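You operate a simulated robot arm through the tools that you are given. There is no shell and no other tool. Be economical: measure what you need, move in short steps, check, and stop when the job is done.

You run a simulated two-armed robot. Do the job below in one go: nothing can be reset, and whatever is moved stays where it is left.

JOB
Stack the cream number box that says "29" from the steel plate top on top of the cream number box marked "92". Push the table drawer shut. Take the small label reel on the white table top and put it away on the top reel rack shelf. Pick up the can from the grey table top with one hand, pass it to the other hand and put it on the steel plate top. Put the number plate that says "72" from the grey table top on the green board there and the number plate that says "59" on top of the brown small numbered carton there. Put one of the bent blue tabs from the grey table top on the low blue table top. Put one of the large grey tabs from the low blue table top on the top wall shelf rack shelf. Put one of the ochre tape rolls from the second wall shelf rack shelf from the bottom on the wooden drawer bench top. Take the wide blue board and put it on the trolley top shelf. Any order will do. Set down upright: can.
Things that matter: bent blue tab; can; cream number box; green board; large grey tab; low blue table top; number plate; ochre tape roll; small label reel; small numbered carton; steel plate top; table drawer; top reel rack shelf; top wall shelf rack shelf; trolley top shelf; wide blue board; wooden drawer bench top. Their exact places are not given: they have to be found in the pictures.

It is judged by the outcome, as a careful person would: the job done as asked, and still so three seconds after it is handed in. It fails if anything else is knocked over, pushed out of place, dropped, spilled or broken.

ROBOT AND FRAMES
Two 7-joint arms with two-finger grippers on one trunk, on a base that drives. Base frame: it is fixed to the floor where the robot stands at the start and does not move with it; the origin is under the middle of the robot, x ahead of it, y to its left, z up; the surface under the hand at the start is at about z = 945. Units: mm, degrees, N and s.
The left shoulder is at the start at [33, 163, 1181], the right one opposite. With the tool pointing down near the work surface each hand reaches from about 280 to 720 mm from the robot's upright axis, wherever it stands, measured 20 degrees to its own side. Places, roughly: bent blue tab (5x3x3 cm) [700, 1900, 800]; can [500, 1250, 1000]; cream number box [500, 0, 1000]; green board (29x20x3 cm) [400, 1900, 800]; large grey tab (5x4x3 cm) [-200, 3500, 700]; low blue table top [0, 3500, 700]; number plate [500, 1500, 750]; ochre tape roll (7x7x3 cm) [2200, 3500, 700]; small label reel [750, 1000, 1000]; small numbered carton [500, 1500, 1000]; steel plate top [400, 100, 900]; table drawer [900, -100, 800]; top reel rack shelf [-1800, -1000, 1000]; top wall shelf rack shelf [2400, 3600, 1400]; trolley top shelf [100, -1500, 800]; wide blue board (30x21x3 cm) [-1700, 300, 600]; wooden drawer bench top [-1700, 1600, 900]. Payload 2.45 kg a hand.
The tool frame of a hand sits at the grasp point between the pads (the TCP): z along the fingers, y along the line on which they close. The tips reach 26 mm beyond it. The gripper opens to 96 mm. The gripper's body begins 69 mm behind the TCP.
Orientation is told as [roll, pitch, yaw] about the base's x, y, z axes, in that order, counted from this pose: with the fingers straight down and closing along the base's y, the tool's x points along the base's -x, its y along +y and its z along -z.

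CONTROLS
- The arms move only by the tool apply_moves. It takes "left_deltas", "right_deltas" or both (then of equal length, played together; a hand with none holds still); each is a list that holds one entry, the list of rows, each a list of 7 numbers: the turn, a rotation vector about the tool's x, y, z in degrees, then the shift along the tool's x, y, z in mm, then the finger opening in mm, from 0 to 96. In form: [[[wx, wy, wz, dx, dy, dz, grip], ...]]. A call has 1 to 12 rows; each row shifts and turns the commanded pose from where the row before left it, along the tool's axes as they then stand. Rows are played at 5 a second. More than 50 mm and 8.6 degrees between two rows, or a gripper value outside its range, and nothing of the call is played. A pose out of reach is approached as far as the arm can. The call stops where the force on the tool passes 40 N (or 10 N more than at its start, if that is more) or the arm is blocked; 0.2 s more then pass. Each finger halts on what it meets, pressing with about 37 N; the grip force reading is that of the motor and also rises with nothing between the fingers. The clock runs only during rows and for 0.2 s after the last one: add rows that do not move to give the fingers time. The reply holds the time, the measured pose of the TCP, the force on the tool along the base axes, the opening and the grip force, in the units named above and with some noise, with the torque about the TCP (base axes, N m) and any sound that the robot's microphone picked up.
- Cameras (640 x 400 px; columns grow to the right, rows downward): "scene" is now at [77.6, 23.3, 1643.2]; the picture's right is [0.31, -0.95, -0.00], its down [-0.82, -0.26, -0.52] and it looks along [0.49, 0.16, -0.86] (base axes); focal length 249 px, centre (320, 200). "left" rides on the left gripper at [82, -3, -98] in its tool frame; the picture's right is [0.04, 1.00, 0.00], its down [-0.73, 0.03, -0.68] and it looks along [-0.68, 0.03, 0.73] (tool axes); focal length 256 px, centre (320, 200). "right" rides on the right gripper at [82, 3, -98] in its tool frame; the picture's right is [-0.04, 1.00, 0.00], its down [-0.73, -0.03, -0.68] and it looks along [-0.68, -0.03, 0.73] (tool axes); focal length 256 px, centre (320, 200).
- grab_frame(camera): a new picture of that camera. No time passes.
- slide_trunk(by): slides the trunk up (or, below 0, down) by that many mm; the arms and the scene camera ride with it, the base frame stays. It gives what a move gives, with no picture.
- roll_base(legs): drives the robot by 1 to 6 legs, each [ahead, left, turn to the left] in mm, mm and degrees, along the robot's own axes; the way and the turn of a leg run together, so that a leg with both is an arc; at most 1500 mm and 180 degrees a leg. The arms and the cameras ride along, it lands a little off, and it stops where it bumps. It gives what a move gives.
- head_to(pan, tilt): turns the head with the scene camera to pan (to the left, within 120 degrees either way) and tilt (down, from -29 to 69), counted from straight ahead of the robot. It gives what a move gives.
- probe_pixels(camera, pixels): for up to 12 pixels [column, row] of the newest picture of that camera ("zoom" is the newest enlarged one), the place [x, y, z] in the base frame of the surface seen there, good to about 2 mm. No time passes.
- inspect(camera, box): a new picture of the part [left, top, right, bottom] of that camera's present view, enlarged. No time passes.
- sign_off(): hands the job in; it is judged then, once.

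Work in short steps. Measure before you move; look again where a grasp or a placing could have gone wrong, and mend it. You have 350 turns and 280 pictures in all, those below and enlarged ones among them. Open the grippers and draw the arms clear of the work before you hand the job in, unless the task says otherwise; then end with one line.

The tools are called after ">>>" as name(argument=value, ...) on one line, values as JSON. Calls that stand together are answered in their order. apply_moves: Moves the arms, as the interface text tells. Its arguments: {"type":"object","properties":{"left_deltas":{"type":"array","items":{"type":"array","items":{"type":"array","items":{"type":"number"}}}},"right_deltas":{"type":"array","items":{"type":"array","items":{"type":"array","items":{"type":"number"}}}}},"required":[]} The other tools are called the same way: slide_trunk (by) slides the trunk up or down; roll_base (legs) drives the base; head_to (pan, tilt) turns the head that bears the scene camera; grab_frame (camera) takes a picture; probe_pixels (camera, pixels) gives the place of the surface under pixels of a picture; inspect (camera, box) takes an enlarged picture of a part of a camera's view; sign_off () hands the job in.

At the start:

```text
time: 0.0
left_ee_pos: [408.4, 251.2, 1277.0]
left_ee_rot: [-0.1, 0.1, 0.0]
left_ft_force: [-0.2, -0.1, -0.2]
left_ft_torque: [-0.03, 0.04, 0.0]
left_gripper_width: 95.7
left_grip_force: 0.1
right_ee_pos: [509.7, -116.0, 1177.2]
right_ee_rot: [-0.1, 0.1, 0.1]
right_ft_force: [-0.3, -0.1, -0.3]
right_ft_torque: [0.02, 0.02, -0.03]
right_gripper_width: 95.6
right_grip_force: 0.1
trunk travel left (down, up): [-350.0, 217.0]
robot x, y, heading: [0.2, -0.3, -0.0]
head pan, tilt: [17.9, 58.7]
```

scene: 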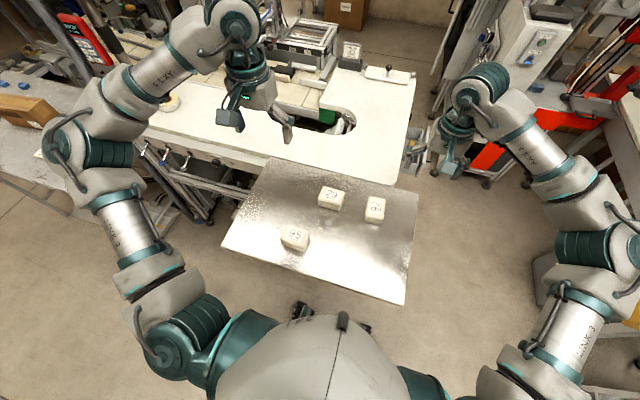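
right: 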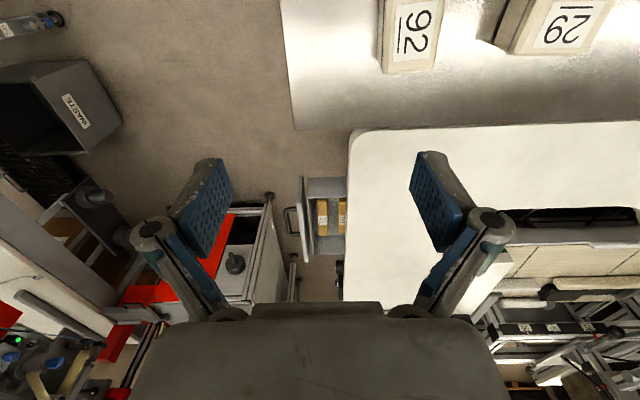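
left: 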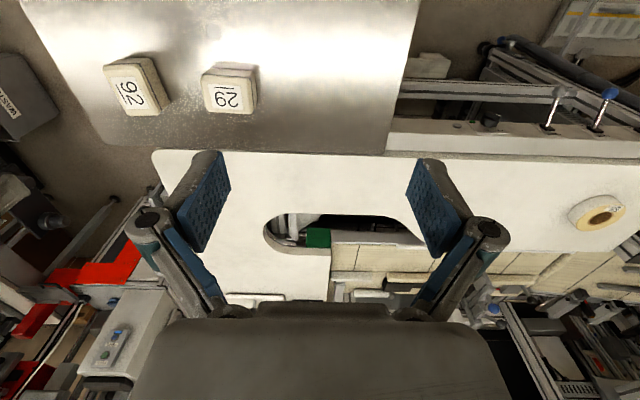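

The scene shows three cream boxes on the steel plate at about (331,196), (375,209), (295,238). I take an enlarged look to read them and measure.

>>> inspect(camera="scene", box=[220, 150, 420, 275])

>>> grab_frame(camera="right")

```text
3.20 times, centred on (320, 212) of scene
```

zoom: 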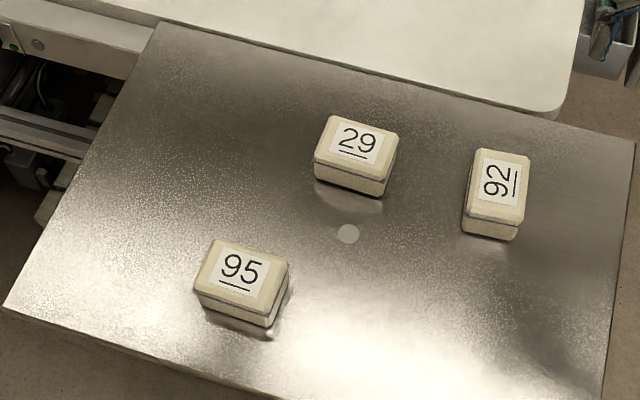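

```text
275 pictures are left
```

right: 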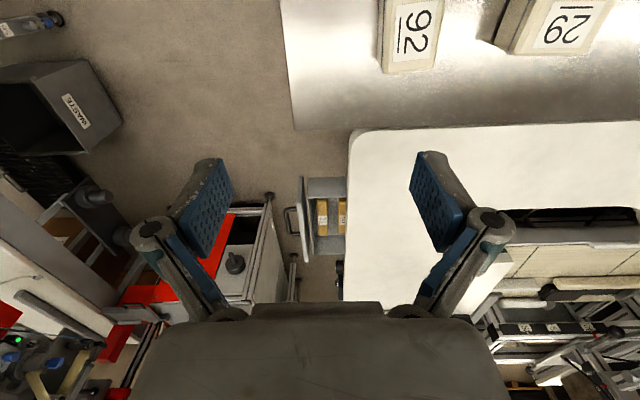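

Labels are clear (29 at zoom (357,145), 92 at (497,185), underlines agree). I probe the tops' corners and the plate.

>>> probe_pixels(camera="zoom", pixels=[[332, 119], [396, 133], [382, 172], [318, 155], [357, 145], [479, 152], [527, 159], [520, 218], [469, 210], [497, 185], [420, 210], [340, 190]])

```text
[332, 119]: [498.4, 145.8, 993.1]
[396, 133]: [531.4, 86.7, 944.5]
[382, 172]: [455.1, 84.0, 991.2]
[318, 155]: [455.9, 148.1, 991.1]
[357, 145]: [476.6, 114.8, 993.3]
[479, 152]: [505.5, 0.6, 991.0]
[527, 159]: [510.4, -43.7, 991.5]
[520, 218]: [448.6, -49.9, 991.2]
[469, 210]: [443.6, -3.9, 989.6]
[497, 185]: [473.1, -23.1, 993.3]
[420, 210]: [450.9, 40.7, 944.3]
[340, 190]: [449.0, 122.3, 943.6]
```

29 box: centre (477,115), top 992, 64 mm along y; 92 box: centre (476,-24). I bring the open right hand above the 29 box.

>>> apply_moves(right_deltas=[[[0, 0, 0, 5.5, 38.5, 19.5, 96], [0, 0, 0, 5.5, 38.5, 19.5, 96], [0, 0, 0, 5.5, 38.5, 19.5, 96], [0, 0, 0, 5.5, 38.5, 19.5, 96], [0, 0, 0, 5.5, 38.5, 19.5, 96], [0, 0, 0, 5.5, 38.5, 19.5, 96], [0, 0, 0, 0, 0, 0, 96]]])

>>> grab_frame(camera="right")

```text
time: 1.6
left_ee_pos: [404.1, 252.1, 1278.5]
left_ee_rot: [-0.1, -0.1, 0.0]
left_ft_force: [0.1, 0.0, 1.0]
left_ft_torque: [0.0, 0.02, 0.01]
left_gripper_width: 96.2
left_grip_force: 0.1
right_ee_pos: [476.0, 115.3, 1062.3]
right_ee_rot: [-0.2, 0.0, 0.0]
right_ft_force: [0.3, 0.1, -0.6]
right_ft_torque: [-0.02, -0.01, 0.03]
right_gripper_width: 96.0
right_grip_force: 0.0
trunk travel left (down, up): [-350.0, 217.0]
robot x, y, heading: [3.7, -2.5, -0.0]
head pan, tilt: [17.9, 58.7]
```

```text
274 pictures are left
```

right: 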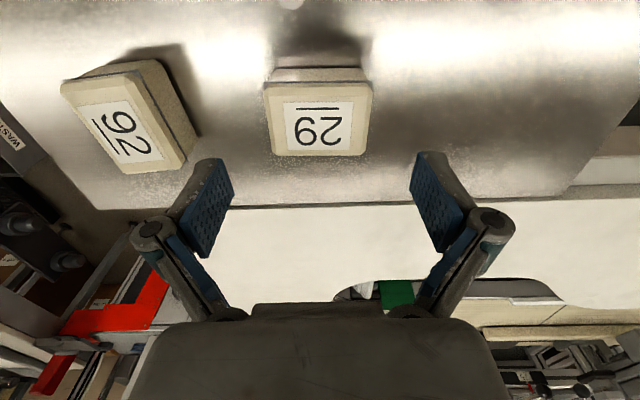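

The hand is centred over box 29. Descend 87 mm, then close.

>>> apply_moves(right_deltas=[[[0, 0, 0, 0, 0, 30, 96], [0, 0, 0, 0, 0, 30, 96], [0, 0, 0, 0, 0, 27, 96], [0, 0, 0, 0, 0, 0, 96], [0, 0, 0, 0, 0, 0, 50], [0, 0, 0, 0, 0, 0, 50], [0, 0, 0, 0, 0, 0, 50], [0, 0, 0, 0, 0, -40, 50], [0, 0, 0, 0, 0, -35, 50], [0, 0, 0, 0, 0, 0, 50]]])

>>> grab_frame(camera="right")

```text
time: 3.8
left_ee_pos: [406.2, 251.9, 1278.4]
left_ee_rot: [-0.1, -0.2, 0.1]
left_ft_force: [0.0, 0.0, -0.4]
left_ft_torque: [-0.01, 0.0, 0.04]
left_gripper_width: 96.1
left_grip_force: 0.0
right_ee_pos: [475.3, 117.0, 1049.4]
right_ee_rot: [0.1, 0.0, 0.1]
right_ft_force: [0.4, 0.2, -1.3]
right_ft_torque: [-0.03, 0.0, 0.02]
right_gripper_width: 71.2
right_grip_force: 37.2
trunk travel left (down, up): [-350.0, 217.0]
robot x, y, heading: [-0.9, -1.6, -0.2]
head pan, tilt: [17.9, 58.7]
```

```text
273 pictures are left
```

right: 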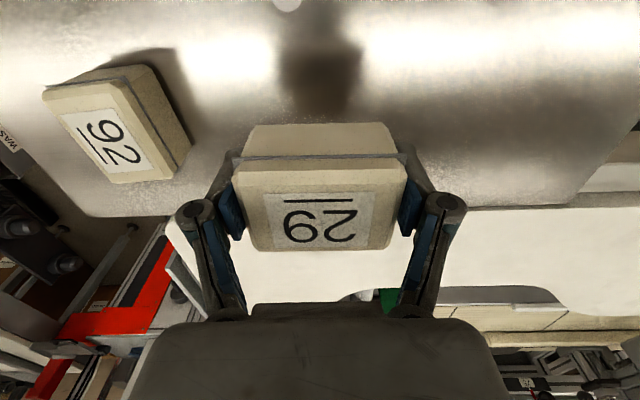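

Box 29 is held (71 mm). I move it over 92 at y -24 and lower, with the box bottom due to touch at TCP z of about 1022.

>>> apply_moves(right_deltas=[[[0, 0, 0, 0, -47, 0, 50], [0, 0, 0, 0, -47, 0, 50], [0, 0, 0, 0, -47, 0, 50], [0, 0, 0, 0, 0, 0, 50]]])

>>> grab_frame(camera="right")

>>> grab_frame(camera="scene")

```text
time: 4.8
left_ee_pos: [405.6, 252.4, 1279.1]
left_ee_rot: [-0.1, -0.1, -0.1]
left_ft_force: [-0.1, 0.6, -0.8]
left_ft_torque: [-0.01, 0.01, 0.02]
left_gripper_width: 95.8
left_grip_force: 0.0
right_ee_pos: [474.0, -26.0, 1051.9]
right_ee_rot: [-0.1, -0.1, 0.0]
right_ft_force: [0.1, -0.3, -0.9]
right_ft_torque: [-0.02, -0.01, 0.01]
right_gripper_width: 71.3
right_grip_force: 36.9
trunk travel left (down, up): [-350.0, 217.0]
robot x, y, heading: [1.9, 2.1, 0.2]
head pan, tilt: [17.9, 58.7]
```

```text
272 pictures are left
```

right: 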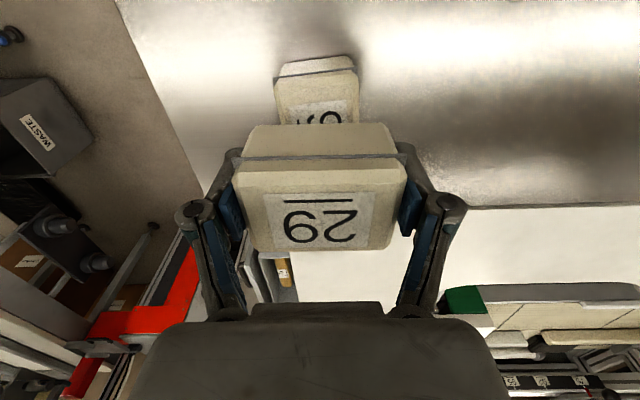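

```text
271 pictures are left
```

scene: 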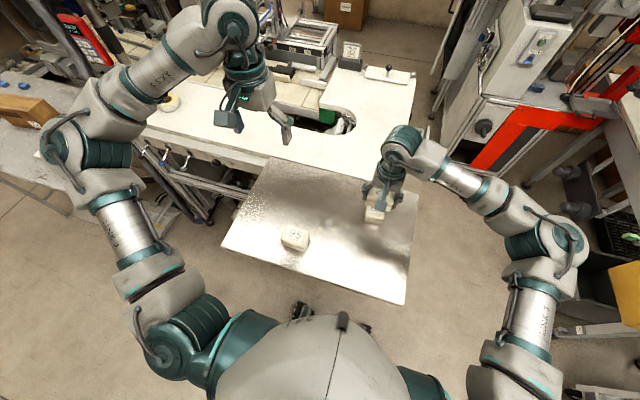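

Aligned within about 2 mm. I lower onto box 92 in small steps.

>>> apply_moves(right_deltas=[[[0, 0, 0, -2, 2, 14, 50], [0, 0, 0, 0, 0, 10, 50], [0, 0, 0, 0, 0, 3, 50], [0, 0, 0, 0, 0, 2, 50], [0, 0, 0, 0, 0, 0, 50]]])

```text
time: 6.0
left_ee_pos: [404.1, 253.7, 1279.2]
left_ee_rot: [-0.2, -0.1, 0.0]
left_ft_force: [-0.3, -0.5, -0.3]
left_ft_torque: [0.01, 0.02, -0.01]
left_gripper_width: 96.2
left_grip_force: 0.1
right_ee_pos: [475.0, -20.2, 1021.7]
right_ee_rot: [0.1, 0.0, 0.1]
right_ft_force: [-0.2, 0.4, -0.2]
right_ft_torque: [-0.03, -0.02, -0.02]
right_gripper_width: 71.3
right_grip_force: 37.5
trunk travel left (down, up): [-350.0, 217.0]
robot x, y, heading: [-1.5, -1.3, 0.3]
head pan, tilt: [17.9, 58.7]
```

No contact force yet; continue down in 1–2 mm steps.

>>> apply_moves(right_deltas=[[[0, 0, 0, 0, -1, 1.5, 50], [0, 0, 0, 0, 0, 1.5, 50], [0, 0, 0, 0, 0, 0, 50]]])

>>> grab_frame(camera="right")

```text
time: 6.8
left_ee_pos: [403.6, 250.8, 1280.6]
left_ee_rot: [-0.1, -0.2, -0.1]
left_ft_force: [-0.6, -0.2, 0.7]
left_ft_torque: [0.03, 0.0, -0.01]
left_gripper_width: 95.8
left_grip_force: 0.1
right_ee_pos: [475.1, -22.8, 1020.9]
right_ee_rot: [0.1, -0.4, -0.1]
right_ft_force: [4.6, 0.0, 24.7]
right_ft_torque: [-0.07, -0.04, -0.09]
right_gripper_width: 71.5
right_grip_force: 37.2
trunk travel left (down, up): [-350.0, 217.0]
robot x, y, heading: [1.0, 1.6, -0.1]
head pan, tilt: [17.9, 58.7]
```

```text
270 pictures are left
```

right: 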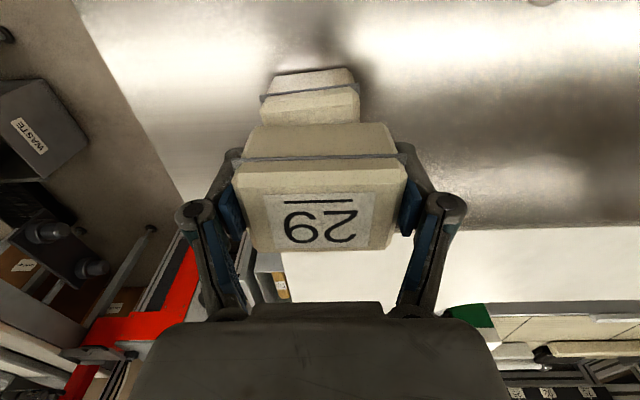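

Contact at 25 N. I ease off 1 mm, open, and raise straight up.

>>> apply_moves(right_deltas=[[[0, 0, 0, 0, 0, -1, 50], [0, 0, 0, 0, 0, 0, 80], [0, 0, 0, 0, 0, 0, 96], [0, 0, 0, 0, 0, 0, 96], [0, 0, 0, 0, 0, -30, 96], [0, 0, 0, 0, 0, -45, 96], [0, 0, 0, 0, 0, -45, 96], [0, 0, 0, 0, -40, 0, 96], [0, 0, 0, 0, -45, 0, 96], [0, 0, 0, 0, -45, 0, 96]]])

>>> inspect(camera="scene", box=[240, 150, 640, 400])

>>> grab_frame(camera="right")

```text
time: 9.0
left_ee_pos: [404.1, 246.4, 1279.5]
left_ee_rot: [0.1, -0.1, 0.1]
left_ft_force: [0.4, 0.0, -0.1]
left_ft_torque: [0.06, -0.01, 0.0]
left_gripper_width: 95.9
left_grip_force: 0.1
right_ee_pos: [475.3, -157.0, 1138.9]
right_ee_rot: [0.1, 0.0, 0.0]
right_ft_force: [0.0, -0.8, 0.3]
right_ft_torque: [0.03, 0.0, 0.03]
right_gripper_width: 96.2
right_grip_force: 0.1
trunk travel left (down, up): [-350.0, 217.0]
robot x, y, heading: [-1.5, -0.1, -0.1]
head pan, tilt: [17.9, 58.7]
```

```text
1.60 times, centred on (440, 275) of scene
```

zoom: 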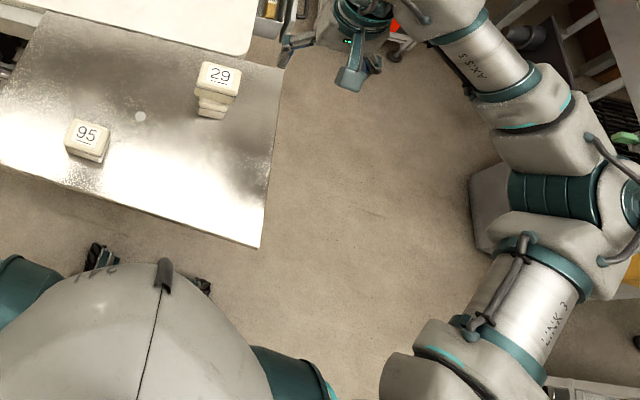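

```text
268 pictures are left
```

right: 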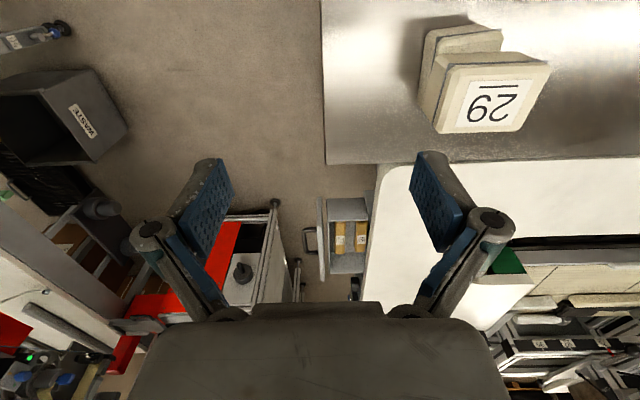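

Stack stands. The drawer shows at (345,235) in the right camera with its handle at (308,240), opening toward -y. I measure it.

>>> inspect(camera="right", box=[270, 170, 430, 310])

>>> probe_pixels(camera="right", pixels=[[308, 240], [322, 204], [324, 275], [345, 203], [350, 225], [350, 255], [378, 172], [370, 290], [230, 290], [300, 200]])

>>> head_to(pan=-10, tilt=40)

>>> grab_frame(camera="scene")

```text
2.86 times, centred on (350, 240) of right
```

zoom: 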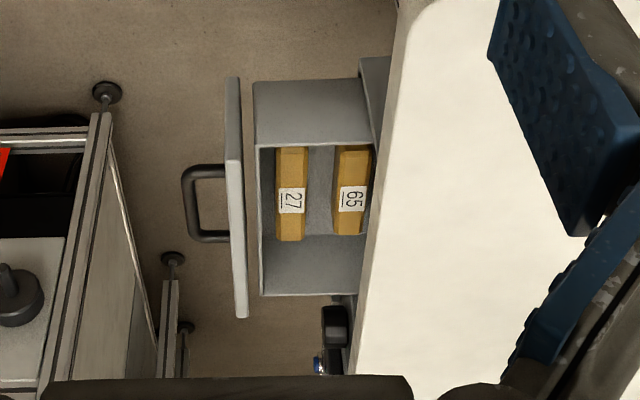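

```text
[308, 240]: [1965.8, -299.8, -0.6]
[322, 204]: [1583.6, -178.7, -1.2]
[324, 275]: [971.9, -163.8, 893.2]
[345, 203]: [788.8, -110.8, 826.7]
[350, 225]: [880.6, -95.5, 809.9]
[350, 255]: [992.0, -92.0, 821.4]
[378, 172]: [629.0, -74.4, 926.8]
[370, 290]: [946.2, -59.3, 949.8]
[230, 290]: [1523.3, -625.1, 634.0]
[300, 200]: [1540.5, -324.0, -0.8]
```

```text
time: 9.9
left_ee_pos: [405.8, 248.0, 1279.5]
left_ee_rot: [0.0, -0.1, 0.0]
left_ft_force: [1.0, -0.2, 0.8]
left_ft_torque: [-0.02, 0.0, 0.02]
left_gripper_width: 95.8
left_grip_force: 0.0
right_ee_pos: [474.6, -154.8, 1139.0]
right_ee_rot: [0.0, -0.2, 0.0]
right_ft_force: [0.0, -0.4, 0.1]
right_ft_torque: [0.01, 0.01, -0.01]
right_gripper_width: 96.3
right_grip_force: 0.1
trunk travel left (down, up): [-350.0, 217.0]
robot x, y, heading: [-2.4, -3.4, -0.1]
head pan, tilt: [-10.0, 40.0]
```

```text
266 pictures are left
```

scene: 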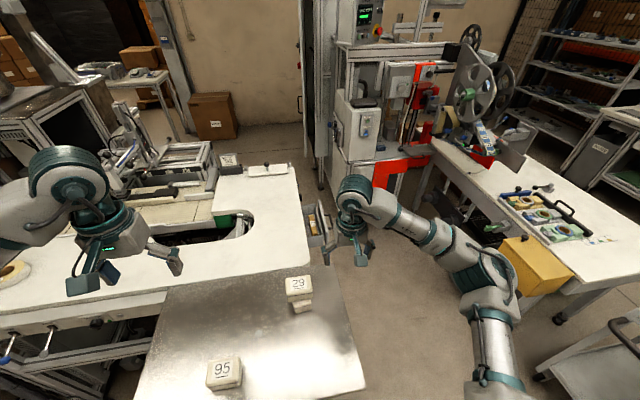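

I probe the drawer's front panel, handle and interior from the enlarged picture.

>>> probe_pixels(camera="zoom", pixels=[[231, 85], [233, 200], [243, 310], [227, 110], [190, 200], [205, 170], [205, 240], [256, 100], [375, 100], [310, 270], [410, 300], [265, 295]])

```text
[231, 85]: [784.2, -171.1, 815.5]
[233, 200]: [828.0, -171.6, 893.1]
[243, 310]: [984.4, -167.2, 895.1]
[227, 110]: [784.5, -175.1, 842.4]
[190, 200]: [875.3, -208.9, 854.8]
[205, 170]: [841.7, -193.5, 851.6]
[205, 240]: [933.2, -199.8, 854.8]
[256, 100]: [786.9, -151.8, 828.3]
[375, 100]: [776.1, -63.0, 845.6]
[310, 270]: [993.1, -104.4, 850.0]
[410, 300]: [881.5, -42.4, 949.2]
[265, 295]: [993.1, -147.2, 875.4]
```

Drawer front is at y≈-175, x 784–984, z 800–893; handle out to y -209. It is out of reach, so I map the free floor on the right.

>>> probe_pixels(camera="scene", pixels=[[365, 385], [330, 275], [300, 165], [360, 290], [440, 140], [560, 320], [540, 290], [470, 330], [390, 190], [540, 375], [530, 240], [630, 240]])

>>> head_to(pan=-70, tilt=45)

>>> grab_frame(camera="scene")

```text
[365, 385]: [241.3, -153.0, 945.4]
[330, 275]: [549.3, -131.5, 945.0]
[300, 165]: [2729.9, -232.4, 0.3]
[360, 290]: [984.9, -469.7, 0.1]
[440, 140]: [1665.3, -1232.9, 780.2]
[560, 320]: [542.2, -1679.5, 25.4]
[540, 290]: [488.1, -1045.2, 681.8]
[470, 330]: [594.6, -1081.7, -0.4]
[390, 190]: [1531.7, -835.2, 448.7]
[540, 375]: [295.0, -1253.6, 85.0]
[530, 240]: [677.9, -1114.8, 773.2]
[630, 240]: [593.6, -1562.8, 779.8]
```

```text
time: 11.2
left_ee_pos: [405.0, 252.0, 1278.8]
left_ee_rot: [-0.2, -0.1, 0.0]
left_ft_force: [-0.4, 0.1, -0.3]
left_ft_torque: [0.0, -0.01, -0.01]
left_gripper_width: 96.0
left_grip_force: 0.0
right_ee_pos: [474.2, -153.4, 1140.0]
right_ee_rot: [0.0, -0.1, 0.1]
right_ft_force: [-0.2, -0.5, -0.4]
right_ft_torque: [0.02, 0.02, 0.0]
right_gripper_width: 96.1
right_grip_force: 0.1
trunk travel left (down, up): [-350.0, 217.0]
robot x, y, heading: [-1.1, 1.7, -0.1]
head pan, tilt: [-70.0, 45.0]
```

```text
265 pictures are left
```

scene: 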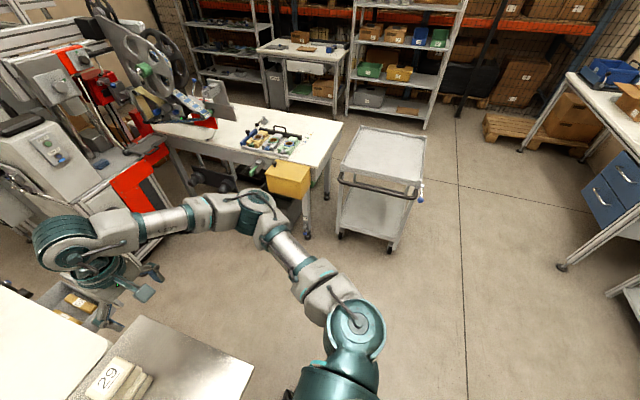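

The aisle between the plate (edge y -153) and the right table (y≈-1045) is free, up to x≈1450. I drive right, ahead, then turn to face +y toward the drawer.

>>> roll_base(legs=[[0, -600, 0], [650, 0, 0], [0, 0, 90]])

>>> head_to(pan=-20, tilt=50)

>>> grab_frame(camera="scene")

```text
time: 17.9
left_ee_pos: [1032.6, -349.8, 1281.9]
left_ee_rot: [0.1, -0.4, 0.2]
left_ft_force: [0.2, -0.1, -0.2]
left_ft_torque: [0.06, 0.03, 0.04]
left_gripper_width: 95.8
left_grip_force: 0.0
right_ee_pos: [1104.1, -744.5, 1144.7]
right_ee_rot: [0.0, -0.8, 1.4]
right_ft_force: [0.0, -0.6, 0.2]
right_ft_torque: [-0.03, 0.01, 0.03]
right_gripper_width: 95.9
right_grip_force: 0.2
trunk travel left (down, up): [-350.0, 217.0]
robot x, y, heading: [634.5, -598.5, 0.5]
head pan, tilt: [-70.0, 45.0]
stopped in leg 3: the robot was blocked; the commanded pose is now the measured one
```

```text
time: 19.1
left_ee_pos: [1031.3, -351.0, 1281.5]
left_ee_rot: [0.4, -0.3, 0.1]
left_ft_force: [0.3, 1.0, -0.5]
left_ft_torque: [0.02, 0.03, 0.0]
left_gripper_width: 95.9
left_grip_force: 0.0
right_ee_pos: [1102.6, -744.4, 1144.5]
right_ee_rot: [0.0, -0.5, 1.4]
right_ft_force: [0.2, 0.3, 0.8]
right_ft_torque: [0.0, 0.0, 0.03]
right_gripper_width: 96.3
right_grip_force: 0.1
trunk travel left (down, up): [-350.0, 217.0]
robot x, y, heading: [634.6, -598.4, 0.3]
head pan, tilt: [-20.0, 50.0]
```

```text
264 pictures are left
```

scene: 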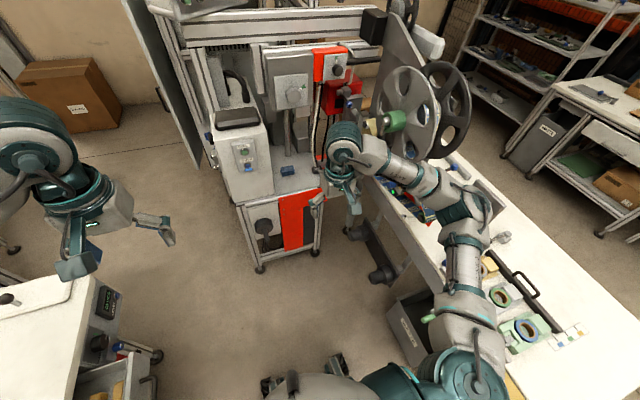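

Turn was blocked at once. I look to my right and down to see what touches.

>>> head_to(pan=-80, tilt=60)

>>> grab_frame(camera="scene")

>>> grab_frame(camera="right")

```text
time: 20.4
left_ee_pos: [1031.6, -350.1, 1282.2]
left_ee_rot: [0.3, -0.2, 0.2]
left_ft_force: [-0.5, -0.2, -0.1]
left_ft_torque: [-0.04, -0.02, -0.01]
left_gripper_width: 95.9
left_grip_force: 0.1
right_ee_pos: [1102.7, -745.2, 1143.5]
right_ee_rot: [-0.2, -0.6, 1.4]
right_ft_force: [0.2, -0.4, 0.1]
right_ft_torque: [0.02, 0.05, 0.01]
right_gripper_width: 96.0
right_grip_force: 0.0
trunk travel left (down, up): [-350.0, 217.0]
robot x, y, heading: [629.4, -599.2, 0.1]
head pan, tilt: [-80.0, 60.0]
```

```text
263 pictures are left
```

scene: 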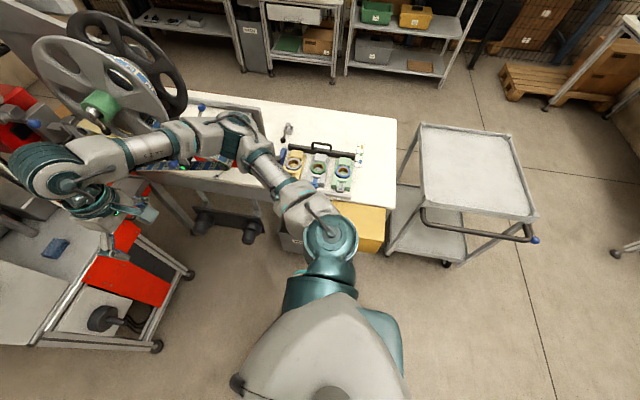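

```text
262 pictures are left
```

right: 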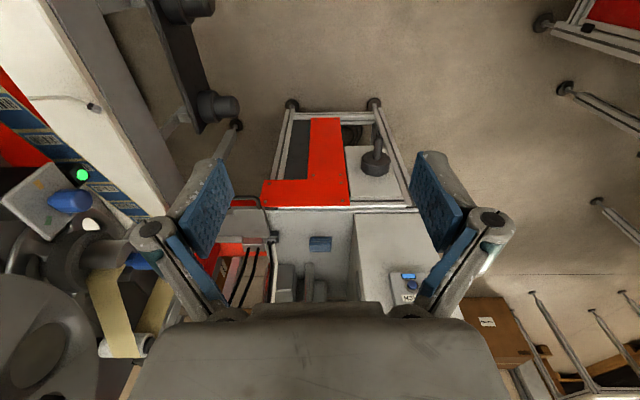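

I probe the arm and the reels/table to see the gaps.

>>> probe_pixels(camera="scene", pixels=[[235, 130], [190, 135], [40, 170], [150, 110], [100, 110], [60, 80], [330, 235], [360, 225], [300, 215], [260, 110], [370, 345], [245, 380]])

>>> inspect(camera="scene", box=[0, 0, 320, 260])

```text
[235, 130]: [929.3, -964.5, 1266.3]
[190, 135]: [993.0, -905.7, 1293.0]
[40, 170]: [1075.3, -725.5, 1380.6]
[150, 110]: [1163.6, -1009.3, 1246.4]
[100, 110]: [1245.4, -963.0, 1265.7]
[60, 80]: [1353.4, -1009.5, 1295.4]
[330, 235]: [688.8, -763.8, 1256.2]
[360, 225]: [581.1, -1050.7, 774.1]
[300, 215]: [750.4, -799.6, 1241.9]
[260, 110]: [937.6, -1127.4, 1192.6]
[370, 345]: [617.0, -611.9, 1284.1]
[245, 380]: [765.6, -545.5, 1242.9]
```

```text
1.54 times, centred on (160, 130) of scene
```

zoom: 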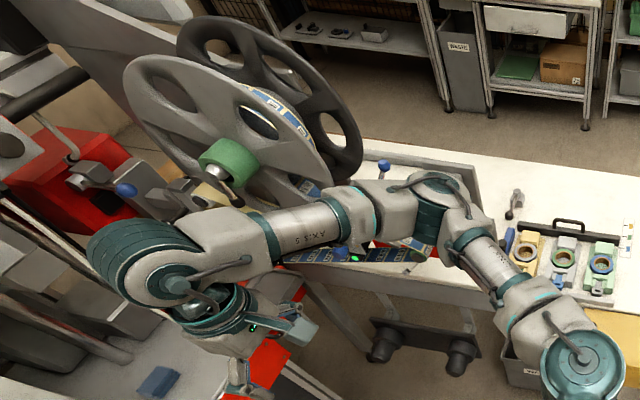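

The right elbow at about (930,-965) is up against the reel machine's panel. I back up 300 mm, turn there, then strafe back.

>>> roll_base(legs=[[-320, 0, 0], [0, 0, 45], [0, 0, 45]])

>>> head_to(pan=-30, tilt=50)

>>> grab_frame(camera="scene")

```text
time: 21.4
left_ee_pos: [969.6, -438.4, 1301.2]
left_ee_rot: [4.6, -1.6, 1.2]
left_ft_force: [0.0, 0.6, -0.5]
left_ft_torque: [-0.01, 0.0, -0.02]
left_gripper_width: 95.7
left_grip_force: 0.1
right_ee_pos: [1054.0, -828.4, 1138.6]
right_ee_rot: [3.6, -1.9, 1.2]
right_ft_force: [0.2, -6.0, -3.4]
right_ft_torque: [0.57, -0.03, 0.02]
right_gripper_width: 96.0
right_grip_force: 0.0
trunk travel left (down, up): [-350.0, 217.0]
robot x, y, heading: [609.6, -605.9, 1.4]
head pan, tilt: [-80.0, 60.0]
stopped in leg 1: the robot was blocked; the commanded pose is now the measured one
```

```text
time: 22.6
left_ee_pos: [967.1, -424.3, 1300.1]
left_ee_rot: [3.8, -1.8, 1.4]
left_ft_force: [0.6, 0.0, -0.4]
left_ft_torque: [0.01, 0.04, 0.01]
left_gripper_width: 95.9
left_grip_force: 0.0
right_ee_pos: [1052.4, -812.7, 1142.5]
right_ee_rot: [3.0, -2.0, 2.0]
right_ft_force: [0.1, 0.4, 0.1]
right_ft_torque: [-0.07, 0.03, 0.01]
right_gripper_width: 95.8
right_grip_force: 0.0
trunk travel left (down, up): [-350.0, 217.0]
robot x, y, heading: [610.3, -607.7, 1.4]
head pan, tilt: [-30.0, 50.0]
```

```text
260 pictures are left
```

scene: 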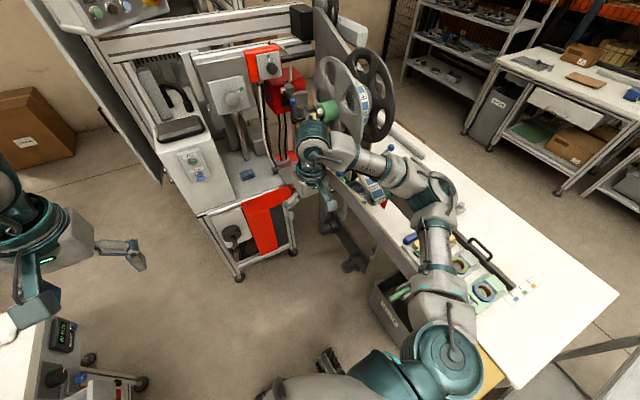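

The base tilted slightly (roll ~3.5°), so something low is against it. I look down on both sides.

>>> head_to(pan=-100, tilt=66)

>>> grab_frame(camera="scene")

>>> head_to(pan=80, tilt=60)

>>> grab_frame(camera="scene")

```text
time: 24.0
left_ee_pos: [968.1, -431.7, 1301.3]
left_ee_rot: [4.2, -1.7, 1.3]
left_ft_force: [0.4, 0.0, 0.4]
left_ft_torque: [-0.01, -0.02, 0.0]
left_gripper_width: 96.0
left_grip_force: 0.1
right_ee_pos: [1053.6, -818.0, 1142.1]
right_ee_rot: [3.4, -2.2, 1.9]
right_ft_force: [0.4, 0.2, -0.2]
right_ft_torque: [0.04, 0.01, 0.0]
right_gripper_width: 96.0
right_grip_force: 0.1
trunk travel left (down, up): [-350.0, 217.0]
robot x, y, heading: [603.7, -608.8, 1.7]
head pan, tilt: [-100.0, 66.0]
```

```text
259 pictures are left
```

scene: 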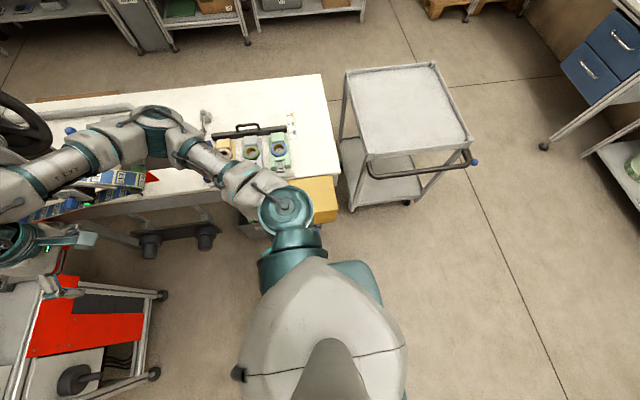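

```text
time: 26.7
left_ee_pos: [968.5, -432.4, 1300.0]
left_ee_rot: [4.2, -1.6, 1.4]
left_ft_force: [-0.1, -0.6, 0.6]
left_ft_torque: [-0.01, -0.02, -0.01]
left_gripper_width: 96.1
left_grip_force: 0.1
right_ee_pos: [1054.2, -818.2, 1142.0]
right_ee_rot: [3.2, -2.1, 1.9]
right_ft_force: [0.6, -0.6, 0.2]
right_ft_torque: [0.02, -0.02, 0.03]
right_gripper_width: 96.3
right_grip_force: 0.0
trunk travel left (down, up): [-350.0, 217.0]
robot x, y, heading: [605.7, -611.1, 1.5]
head pan, tilt: [80.0, 60.0]
```

```text
258 pictures are left
```

scene: 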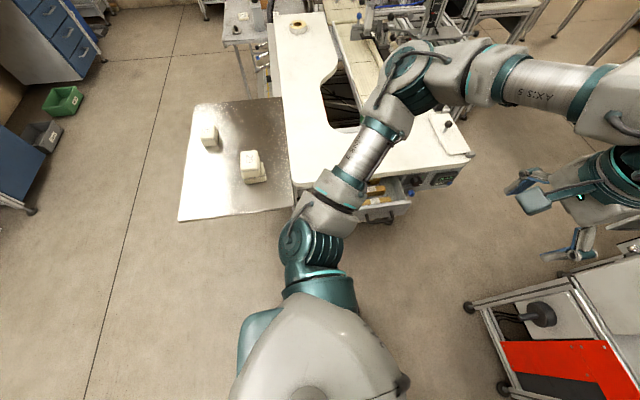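

I probe the left arm near the table and the objects near it to find the contact.

>>> probe_pixels(camera="scene", pixels=[[325, 210], [310, 240], [305, 225], [345, 180], [365, 150], [410, 80], [340, 200], [255, 165], [380, 205], [410, 185], [288, 190], [320, 280]])

>>> inspect(camera="scene", box=[220, 120, 460, 320])

```text
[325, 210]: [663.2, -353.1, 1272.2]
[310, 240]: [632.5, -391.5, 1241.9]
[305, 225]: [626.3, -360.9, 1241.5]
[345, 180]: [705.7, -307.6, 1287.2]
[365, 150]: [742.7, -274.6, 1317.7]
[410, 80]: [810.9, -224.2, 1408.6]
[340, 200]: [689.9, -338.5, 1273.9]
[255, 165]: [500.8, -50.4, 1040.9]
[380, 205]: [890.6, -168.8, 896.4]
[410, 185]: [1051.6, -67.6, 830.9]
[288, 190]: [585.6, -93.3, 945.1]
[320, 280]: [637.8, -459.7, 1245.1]
```

```text
2.00 times, centred on (340, 220) of scene
```

zoom: 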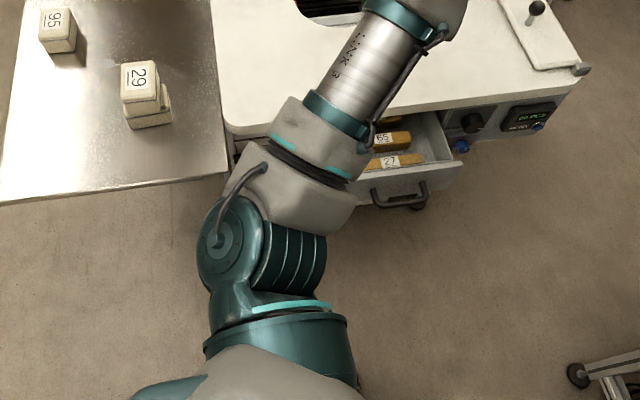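

The left arm is clear (z>1240). I check the right: bin and dark clamp under the right table.

>>> head_to(pan=-45, tilt=62)

>>> grab_frame(camera="scene")

>>> grab_frame(camera="right")

```text
time: 28.8
left_ee_pos: [969.4, -433.3, 1300.1]
left_ee_rot: [4.1, -1.8, 1.3]
left_ft_force: [-0.1, -0.2, 0.4]
left_ft_torque: [-0.02, 0.0, 0.03]
left_gripper_width: 96.1
left_grip_force: 0.1
right_ee_pos: [1053.5, -818.1, 1141.5]
right_ee_rot: [3.3, -2.1, 1.9]
right_ft_force: [-0.1, -0.4, 0.0]
right_ft_torque: [0.03, -0.02, 0.02]
right_gripper_width: 95.8
right_grip_force: 0.0
trunk travel left (down, up): [-350.0, 217.0]
robot x, y, heading: [606.8, -606.0, 1.4]
head pan, tilt: [-45.0, 62.0]
```

```text
256 pictures are left
```

scene: 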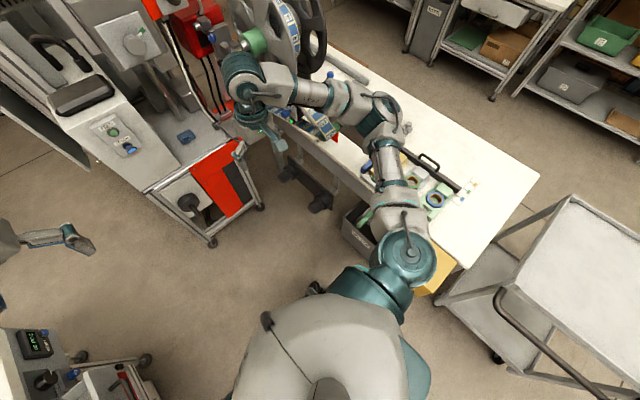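

```text
255 pictures are left
```

right: 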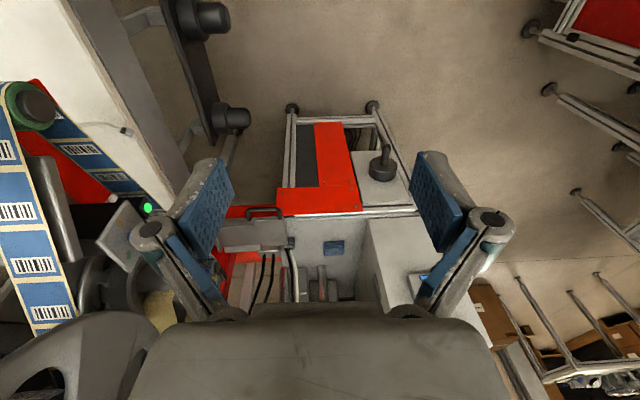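

I probe bin, reel hub, paper web and lower items.

>>> probe_pixels(camera="scene", pixels=[[355, 240], [345, 215], [318, 200], [255, 40], [310, 120], [290, 30], [320, 290], [268, 325], [380, 120], [300, 170], [435, 280]])

>>> probe_pixels(camera="right", pixels=[[35, 110], [40, 250], [150, 210], [120, 260], [100, 330], [230, 115], [210, 20], [150, 360]])

```text
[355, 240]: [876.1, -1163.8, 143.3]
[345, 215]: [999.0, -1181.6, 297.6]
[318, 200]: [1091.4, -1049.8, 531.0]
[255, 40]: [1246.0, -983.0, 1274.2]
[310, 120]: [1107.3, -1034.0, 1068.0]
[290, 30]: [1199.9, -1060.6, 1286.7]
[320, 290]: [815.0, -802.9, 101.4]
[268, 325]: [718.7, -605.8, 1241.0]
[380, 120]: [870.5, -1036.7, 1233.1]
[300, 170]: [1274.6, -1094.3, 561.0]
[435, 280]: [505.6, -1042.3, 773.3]
```

```text
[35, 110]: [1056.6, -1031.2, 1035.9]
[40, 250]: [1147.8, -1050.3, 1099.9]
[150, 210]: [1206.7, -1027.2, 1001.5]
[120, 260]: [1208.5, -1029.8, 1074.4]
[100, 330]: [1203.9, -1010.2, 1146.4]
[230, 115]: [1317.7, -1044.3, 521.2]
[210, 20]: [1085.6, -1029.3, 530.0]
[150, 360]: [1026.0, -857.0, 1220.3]
```

The base has room; the right elbow area is the suspect. I zoom there.

>>> inspect(camera="scene", box=[200, 0, 440, 160])

>>> grab_frame(camera="left")

```text
2.50 times, centred on (320, 80) of scene
```

zoom: 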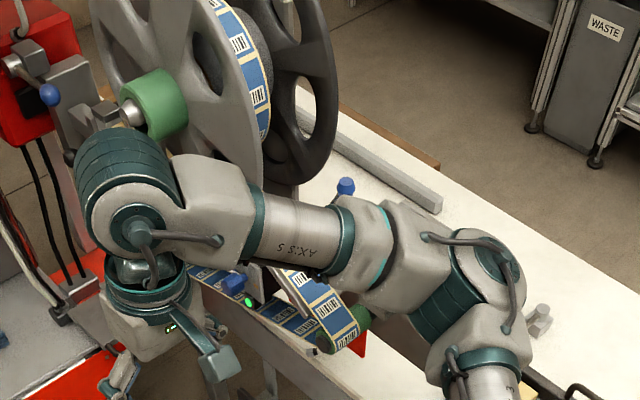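

```text
253 pictures are left
```

left: 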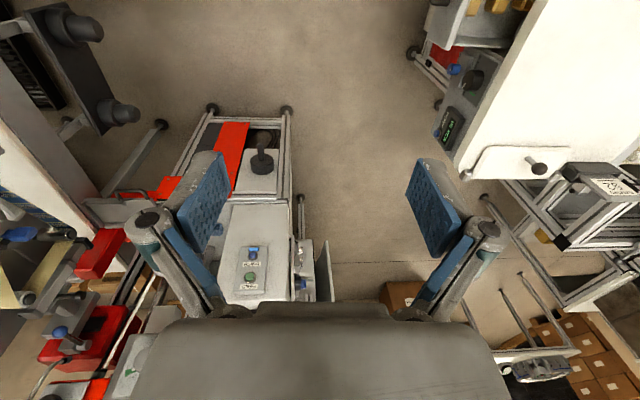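

The right forearm lies against the reel and knob post. I strafe left a little, away from the machine.

>>> roll_base(legs=[[0, 80, 0]])

>>> grab_frame(camera="scene")

```text
time: 29.8
left_ee_pos: [962.2, -388.1, 1306.0]
left_ee_rot: [5.6, -2.1, 1.1]
left_ft_force: [-1.6, -0.7, 0.0]
left_ft_torque: [0.02, -0.1, -0.05]
left_gripper_width: 96.1
left_grip_force: 0.1
right_ee_pos: [1048.4, -771.0, 1139.5]
right_ee_rot: [4.5, -2.4, 1.7]
right_ft_force: [0.8, -0.5, 0.5]
right_ft_torque: [0.07, 0.01, -0.04]
right_gripper_width: 96.0
right_grip_force: 0.1
trunk travel left (down, up): [-350.0, 217.0]
robot x, y, heading: [608.4, -538.5, 1.5]
head pan, tilt: [-45.0, 62.0]
```

```text
252 pictures are left
```

scene: 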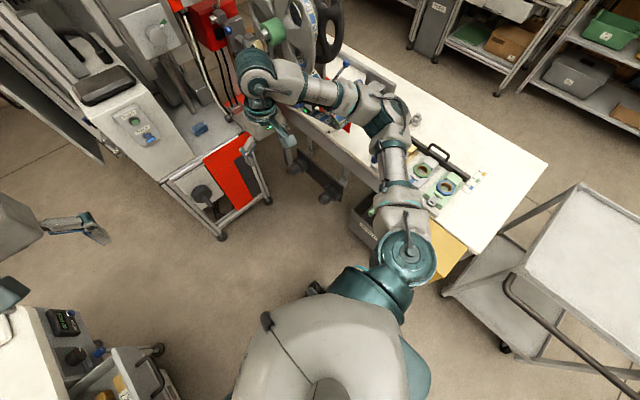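

Moved freely. I read the settled pose with a tiny head move and back up a bit.

>>> roll_base(legs=[[-60, 0, 0]])

>>> grab_frame(camera="scene")

```text
time: 30.8
left_ee_pos: [912.1, -423.1, 1307.1]
left_ee_rot: [6.7, -1.5, 1.0]
left_ft_force: [0.0, -0.8, -0.9]
left_ft_torque: [0.09, -0.04, -0.02]
left_gripper_width: 96.0
left_grip_force: 0.0
right_ee_pos: [997.6, -802.6, 1130.7]
right_ee_rot: [5.6, -1.8, 1.2]
right_ft_force: [0.0, -1.6, -0.3]
right_ft_torque: [0.12, 0.05, 0.0]
right_gripper_width: 96.0
right_grip_force: 0.0
trunk travel left (down, up): [-350.0, 217.0]
robot x, y, heading: [541.2, -546.1, 1.6]
head pan, tilt: [-45.0, 62.0]
```

```text
251 pictures are left
```

scene: 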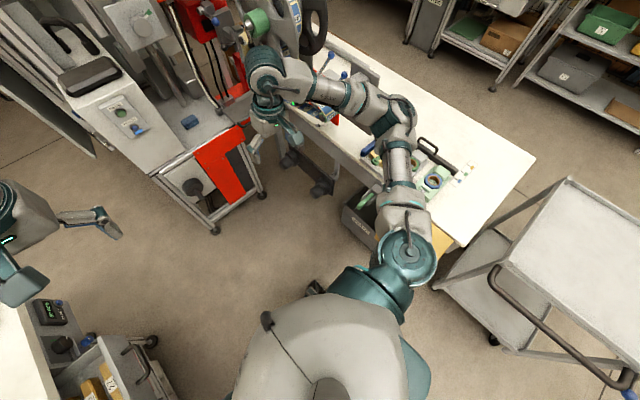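

The roll is growing (6.7°), so something is lifting the left side. I stop and look down on the left and behind before any more driving.

>>> head_to(pan=110, tilt=69)

>>> grab_frame(camera="scene")

>>> head_to(pan=30, tilt=69)

>>> grab_frame(camera="scene")

```text
time: 33.2
left_ee_pos: [898.4, -356.7, 1304.5]
left_ee_rot: [4.1, -2.1, 1.3]
left_ft_force: [1.2, 0.5, 0.7]
left_ft_torque: [-0.07, 0.04, 0.0]
left_gripper_width: 96.0
left_grip_force: 0.1
right_ee_pos: [985.1, -744.4, 1147.0]
right_ee_rot: [3.0, -2.5, 1.7]
right_ft_force: [1.0, 1.3, -0.9]
right_ft_torque: [-0.09, 0.02, 0.02]
right_gripper_width: 96.0
right_grip_force: 0.1
trunk travel left (down, up): [-350.0, 217.0]
robot x, y, heading: [546.5, -538.9, 1.6]
head pan, tilt: [110.0, 68.8]
```

```text
250 pictures are left
```

scene: 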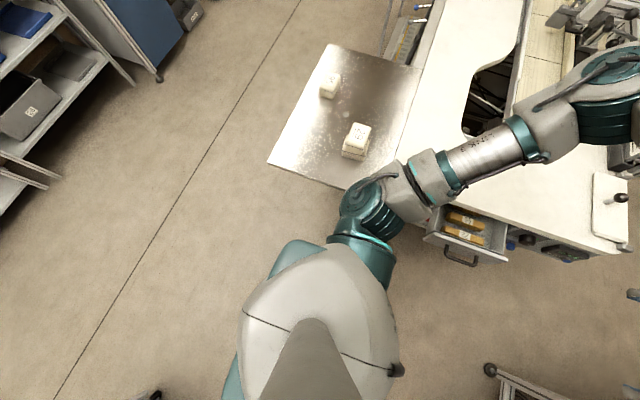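

```text
time: 34.7
left_ee_pos: [899.8, -428.1, 1307.9]
left_ee_rot: [6.9, -2.0, 0.9]
left_ft_force: [-0.6, -0.9, -0.2]
left_ft_torque: [0.03, -0.03, -0.01]
left_gripper_width: 95.9
left_grip_force: 0.0
right_ee_pos: [987.2, -807.0, 1134.4]
right_ee_rot: [5.5, -2.4, 1.1]
right_ft_force: [-0.5, -1.1, 0.2]
right_ft_torque: [0.08, 0.0, -0.01]
right_gripper_width: 95.8
right_grip_force: 0.1
trunk travel left (down, up): [-350.0, 217.0]
robot x, y, heading: [543.0, -548.5, 1.5]
head pan, tilt: [30.0, 68.8]
```

```text
249 pictures are left
```

scene: 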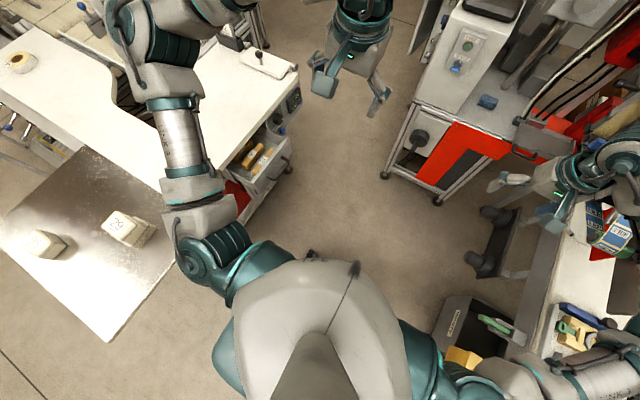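

The robot rocks as the head pans, so it stands on something. I turn the left hand so its camera looks back down at the base.

>>> apply_moves(left_deltas=[[[0, 8, 0, 0, 0, 0, 96], [0, 8, 0, 0, 0, 0, 96], [0, 8, 0, 0, 0, 0, 96], [0, 8, 0, 0, 0, 0, 96], [0, 8, 0, 0, 0, 0, 96], [0, 8, 0, 0, 0, 0, 96], [0, 8, 0, 0, 0, 0, 96], [0, 8, 0, 0, 0, 0, 96]]])

>>> grab_frame(camera="left")

```text
time: 36.7
left_ee_pos: [892.9, -355.9, 1303.0]
left_ee_rot: [4.1, 29.7, 3.6]
left_ft_force: [0.7, 1.3, 0.2]
left_ft_torque: [-0.15, 0.04, 0.07]
left_gripper_width: 95.8
left_grip_force: 0.0
left hand out of reach, approached as far as the arm can: row 5, 6, 7, 8
right_ee_pos: [979.4, -744.3, 1149.6]
right_ee_rot: [2.5, -2.7, 1.6]
right_ft_force: [0.3, 2.8, 0.0]
right_ft_torque: [-0.15, 0.0, -0.01]
right_gripper_width: 95.8
right_grip_force: 0.1
trunk travel left (down, up): [-350.0, 217.0]
robot x, y, heading: [545.1, -551.3, 1.5]
head pan, tilt: [30.0, 68.8]
stopped in row 8 (left hand): the arm was blocked; the commanded pose is now the measured one
```

```text
248 pictures are left
```

left: 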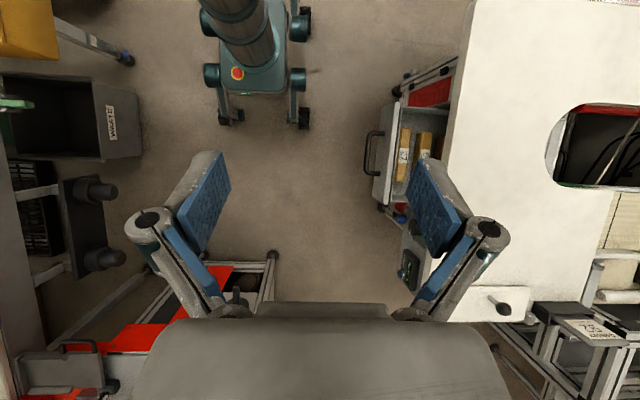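

The base is visible at (250,60). I zoom in on it.

>>> inspect(camera="left", box=[160, 0, 400, 150])

```text
2.67 times, centred on (280, 75) of left
```

zoom: 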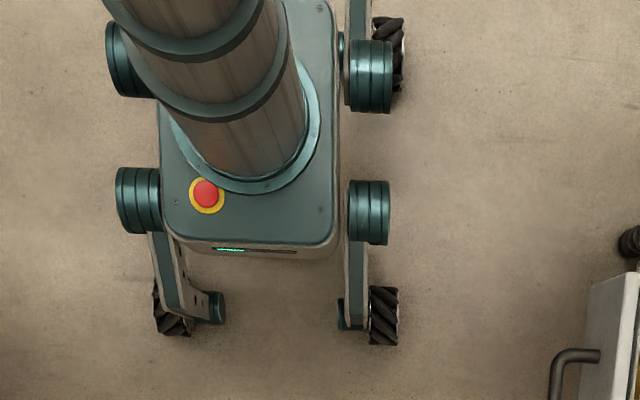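

No obstacle in front. I probe the base top corners and wheels for tilt.

>>> probe_pixels(camera="zoom", pixels=[[170, 225], [330, 240], [325, 20], [172, 325], [385, 335], [140, 200], [370, 210], [370, 75], [392, 60], [125, 60], [100, 300], [450, 150]])

>>> head_to(pan=0, tilt=50)

>>> grab_frame(camera="left")

```text
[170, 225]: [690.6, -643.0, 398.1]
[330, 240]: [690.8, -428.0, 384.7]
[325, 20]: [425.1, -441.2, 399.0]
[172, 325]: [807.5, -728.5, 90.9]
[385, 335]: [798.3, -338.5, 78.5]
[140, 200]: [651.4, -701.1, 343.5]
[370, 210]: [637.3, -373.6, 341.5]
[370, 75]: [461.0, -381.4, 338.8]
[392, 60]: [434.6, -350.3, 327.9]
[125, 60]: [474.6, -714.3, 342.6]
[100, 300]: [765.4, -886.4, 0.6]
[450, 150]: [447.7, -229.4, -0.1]
```

```text
time: 37.7
left_ee_pos: [893.6, -344.5, 1303.7]
left_ee_rot: [3.8, 29.7, 3.4]
left_ft_force: [1.0, 1.2, 0.8]
left_ft_torque: [-0.07, 0.02, 0.1]
left_gripper_width: 95.9
left_grip_force: 0.0
right_ee_pos: [980.1, -734.3, 1151.5]
right_ee_rot: [2.2, -2.8, 1.7]
right_ft_force: [0.7, 1.4, -0.4]
right_ft_torque: [-0.14, 0.02, 0.03]
right_gripper_width: 95.8
right_grip_force: 0.1
trunk travel left (down, up): [-350.0, 217.0]
robot x, y, heading: [545.9, -541.0, 1.6]
head pan, tilt: [0.0, 50.0]
```

```text
246 pictures are left
```

left: 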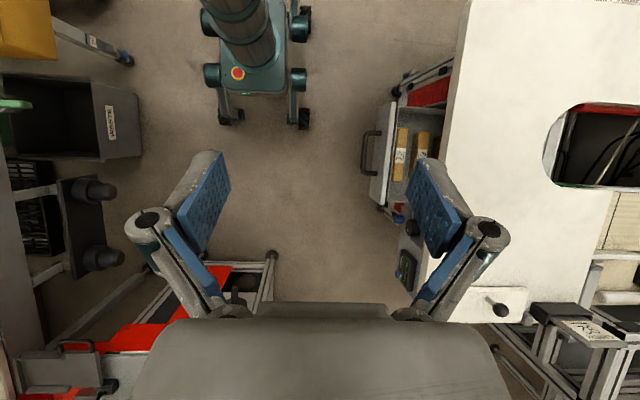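

The base stands free; perhaps the right arm is caught. I zoom at the right arm.

>>> head_to(pan=-50, tilt=50)

>>> inspect(camera="scene", box=[160, 60, 480, 360])

>>> grab_frame(camera="right")

```text
time: 38.8
left_ee_pos: [894.4, -378.2, 1305.0]
left_ee_rot: [5.1, 29.8, 3.8]
left_ft_force: [0.0, -0.2, -0.2]
left_ft_torque: [-0.02, 0.01, 0.04]
left_gripper_width: 96.1
left_grip_force: 0.0
right_ee_pos: [981.2, -763.7, 1146.4]
right_ee_rot: [3.3, -2.5, 1.4]
right_ft_force: [0.0, -0.1, -0.3]
right_ft_torque: [-0.05, 0.0, 0.02]
right_gripper_width: 96.0
right_grip_force: 0.0
trunk travel left (down, up): [-350.0, 217.0]
robot x, y, heading: [544.4, -551.8, 1.8]
head pan, tilt: [-50.0, 50.0]
```

```text
1.33 times, centred on (320, 210) of scene
```

zoom: 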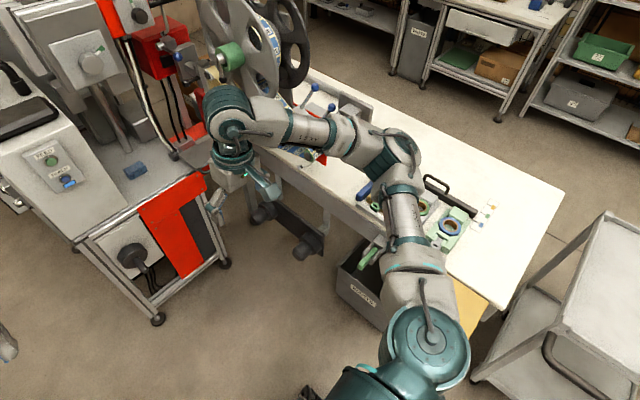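

```text
244 pictures are left
```

right: 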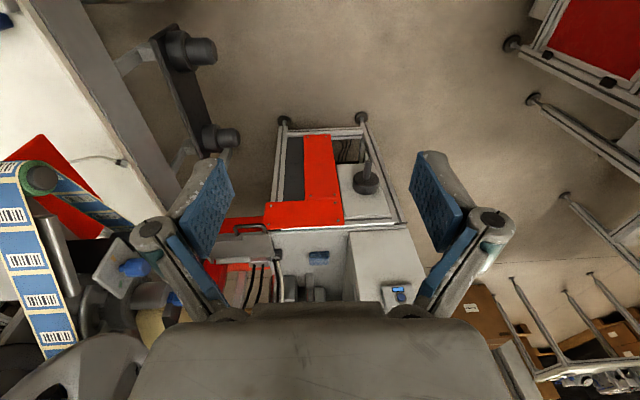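

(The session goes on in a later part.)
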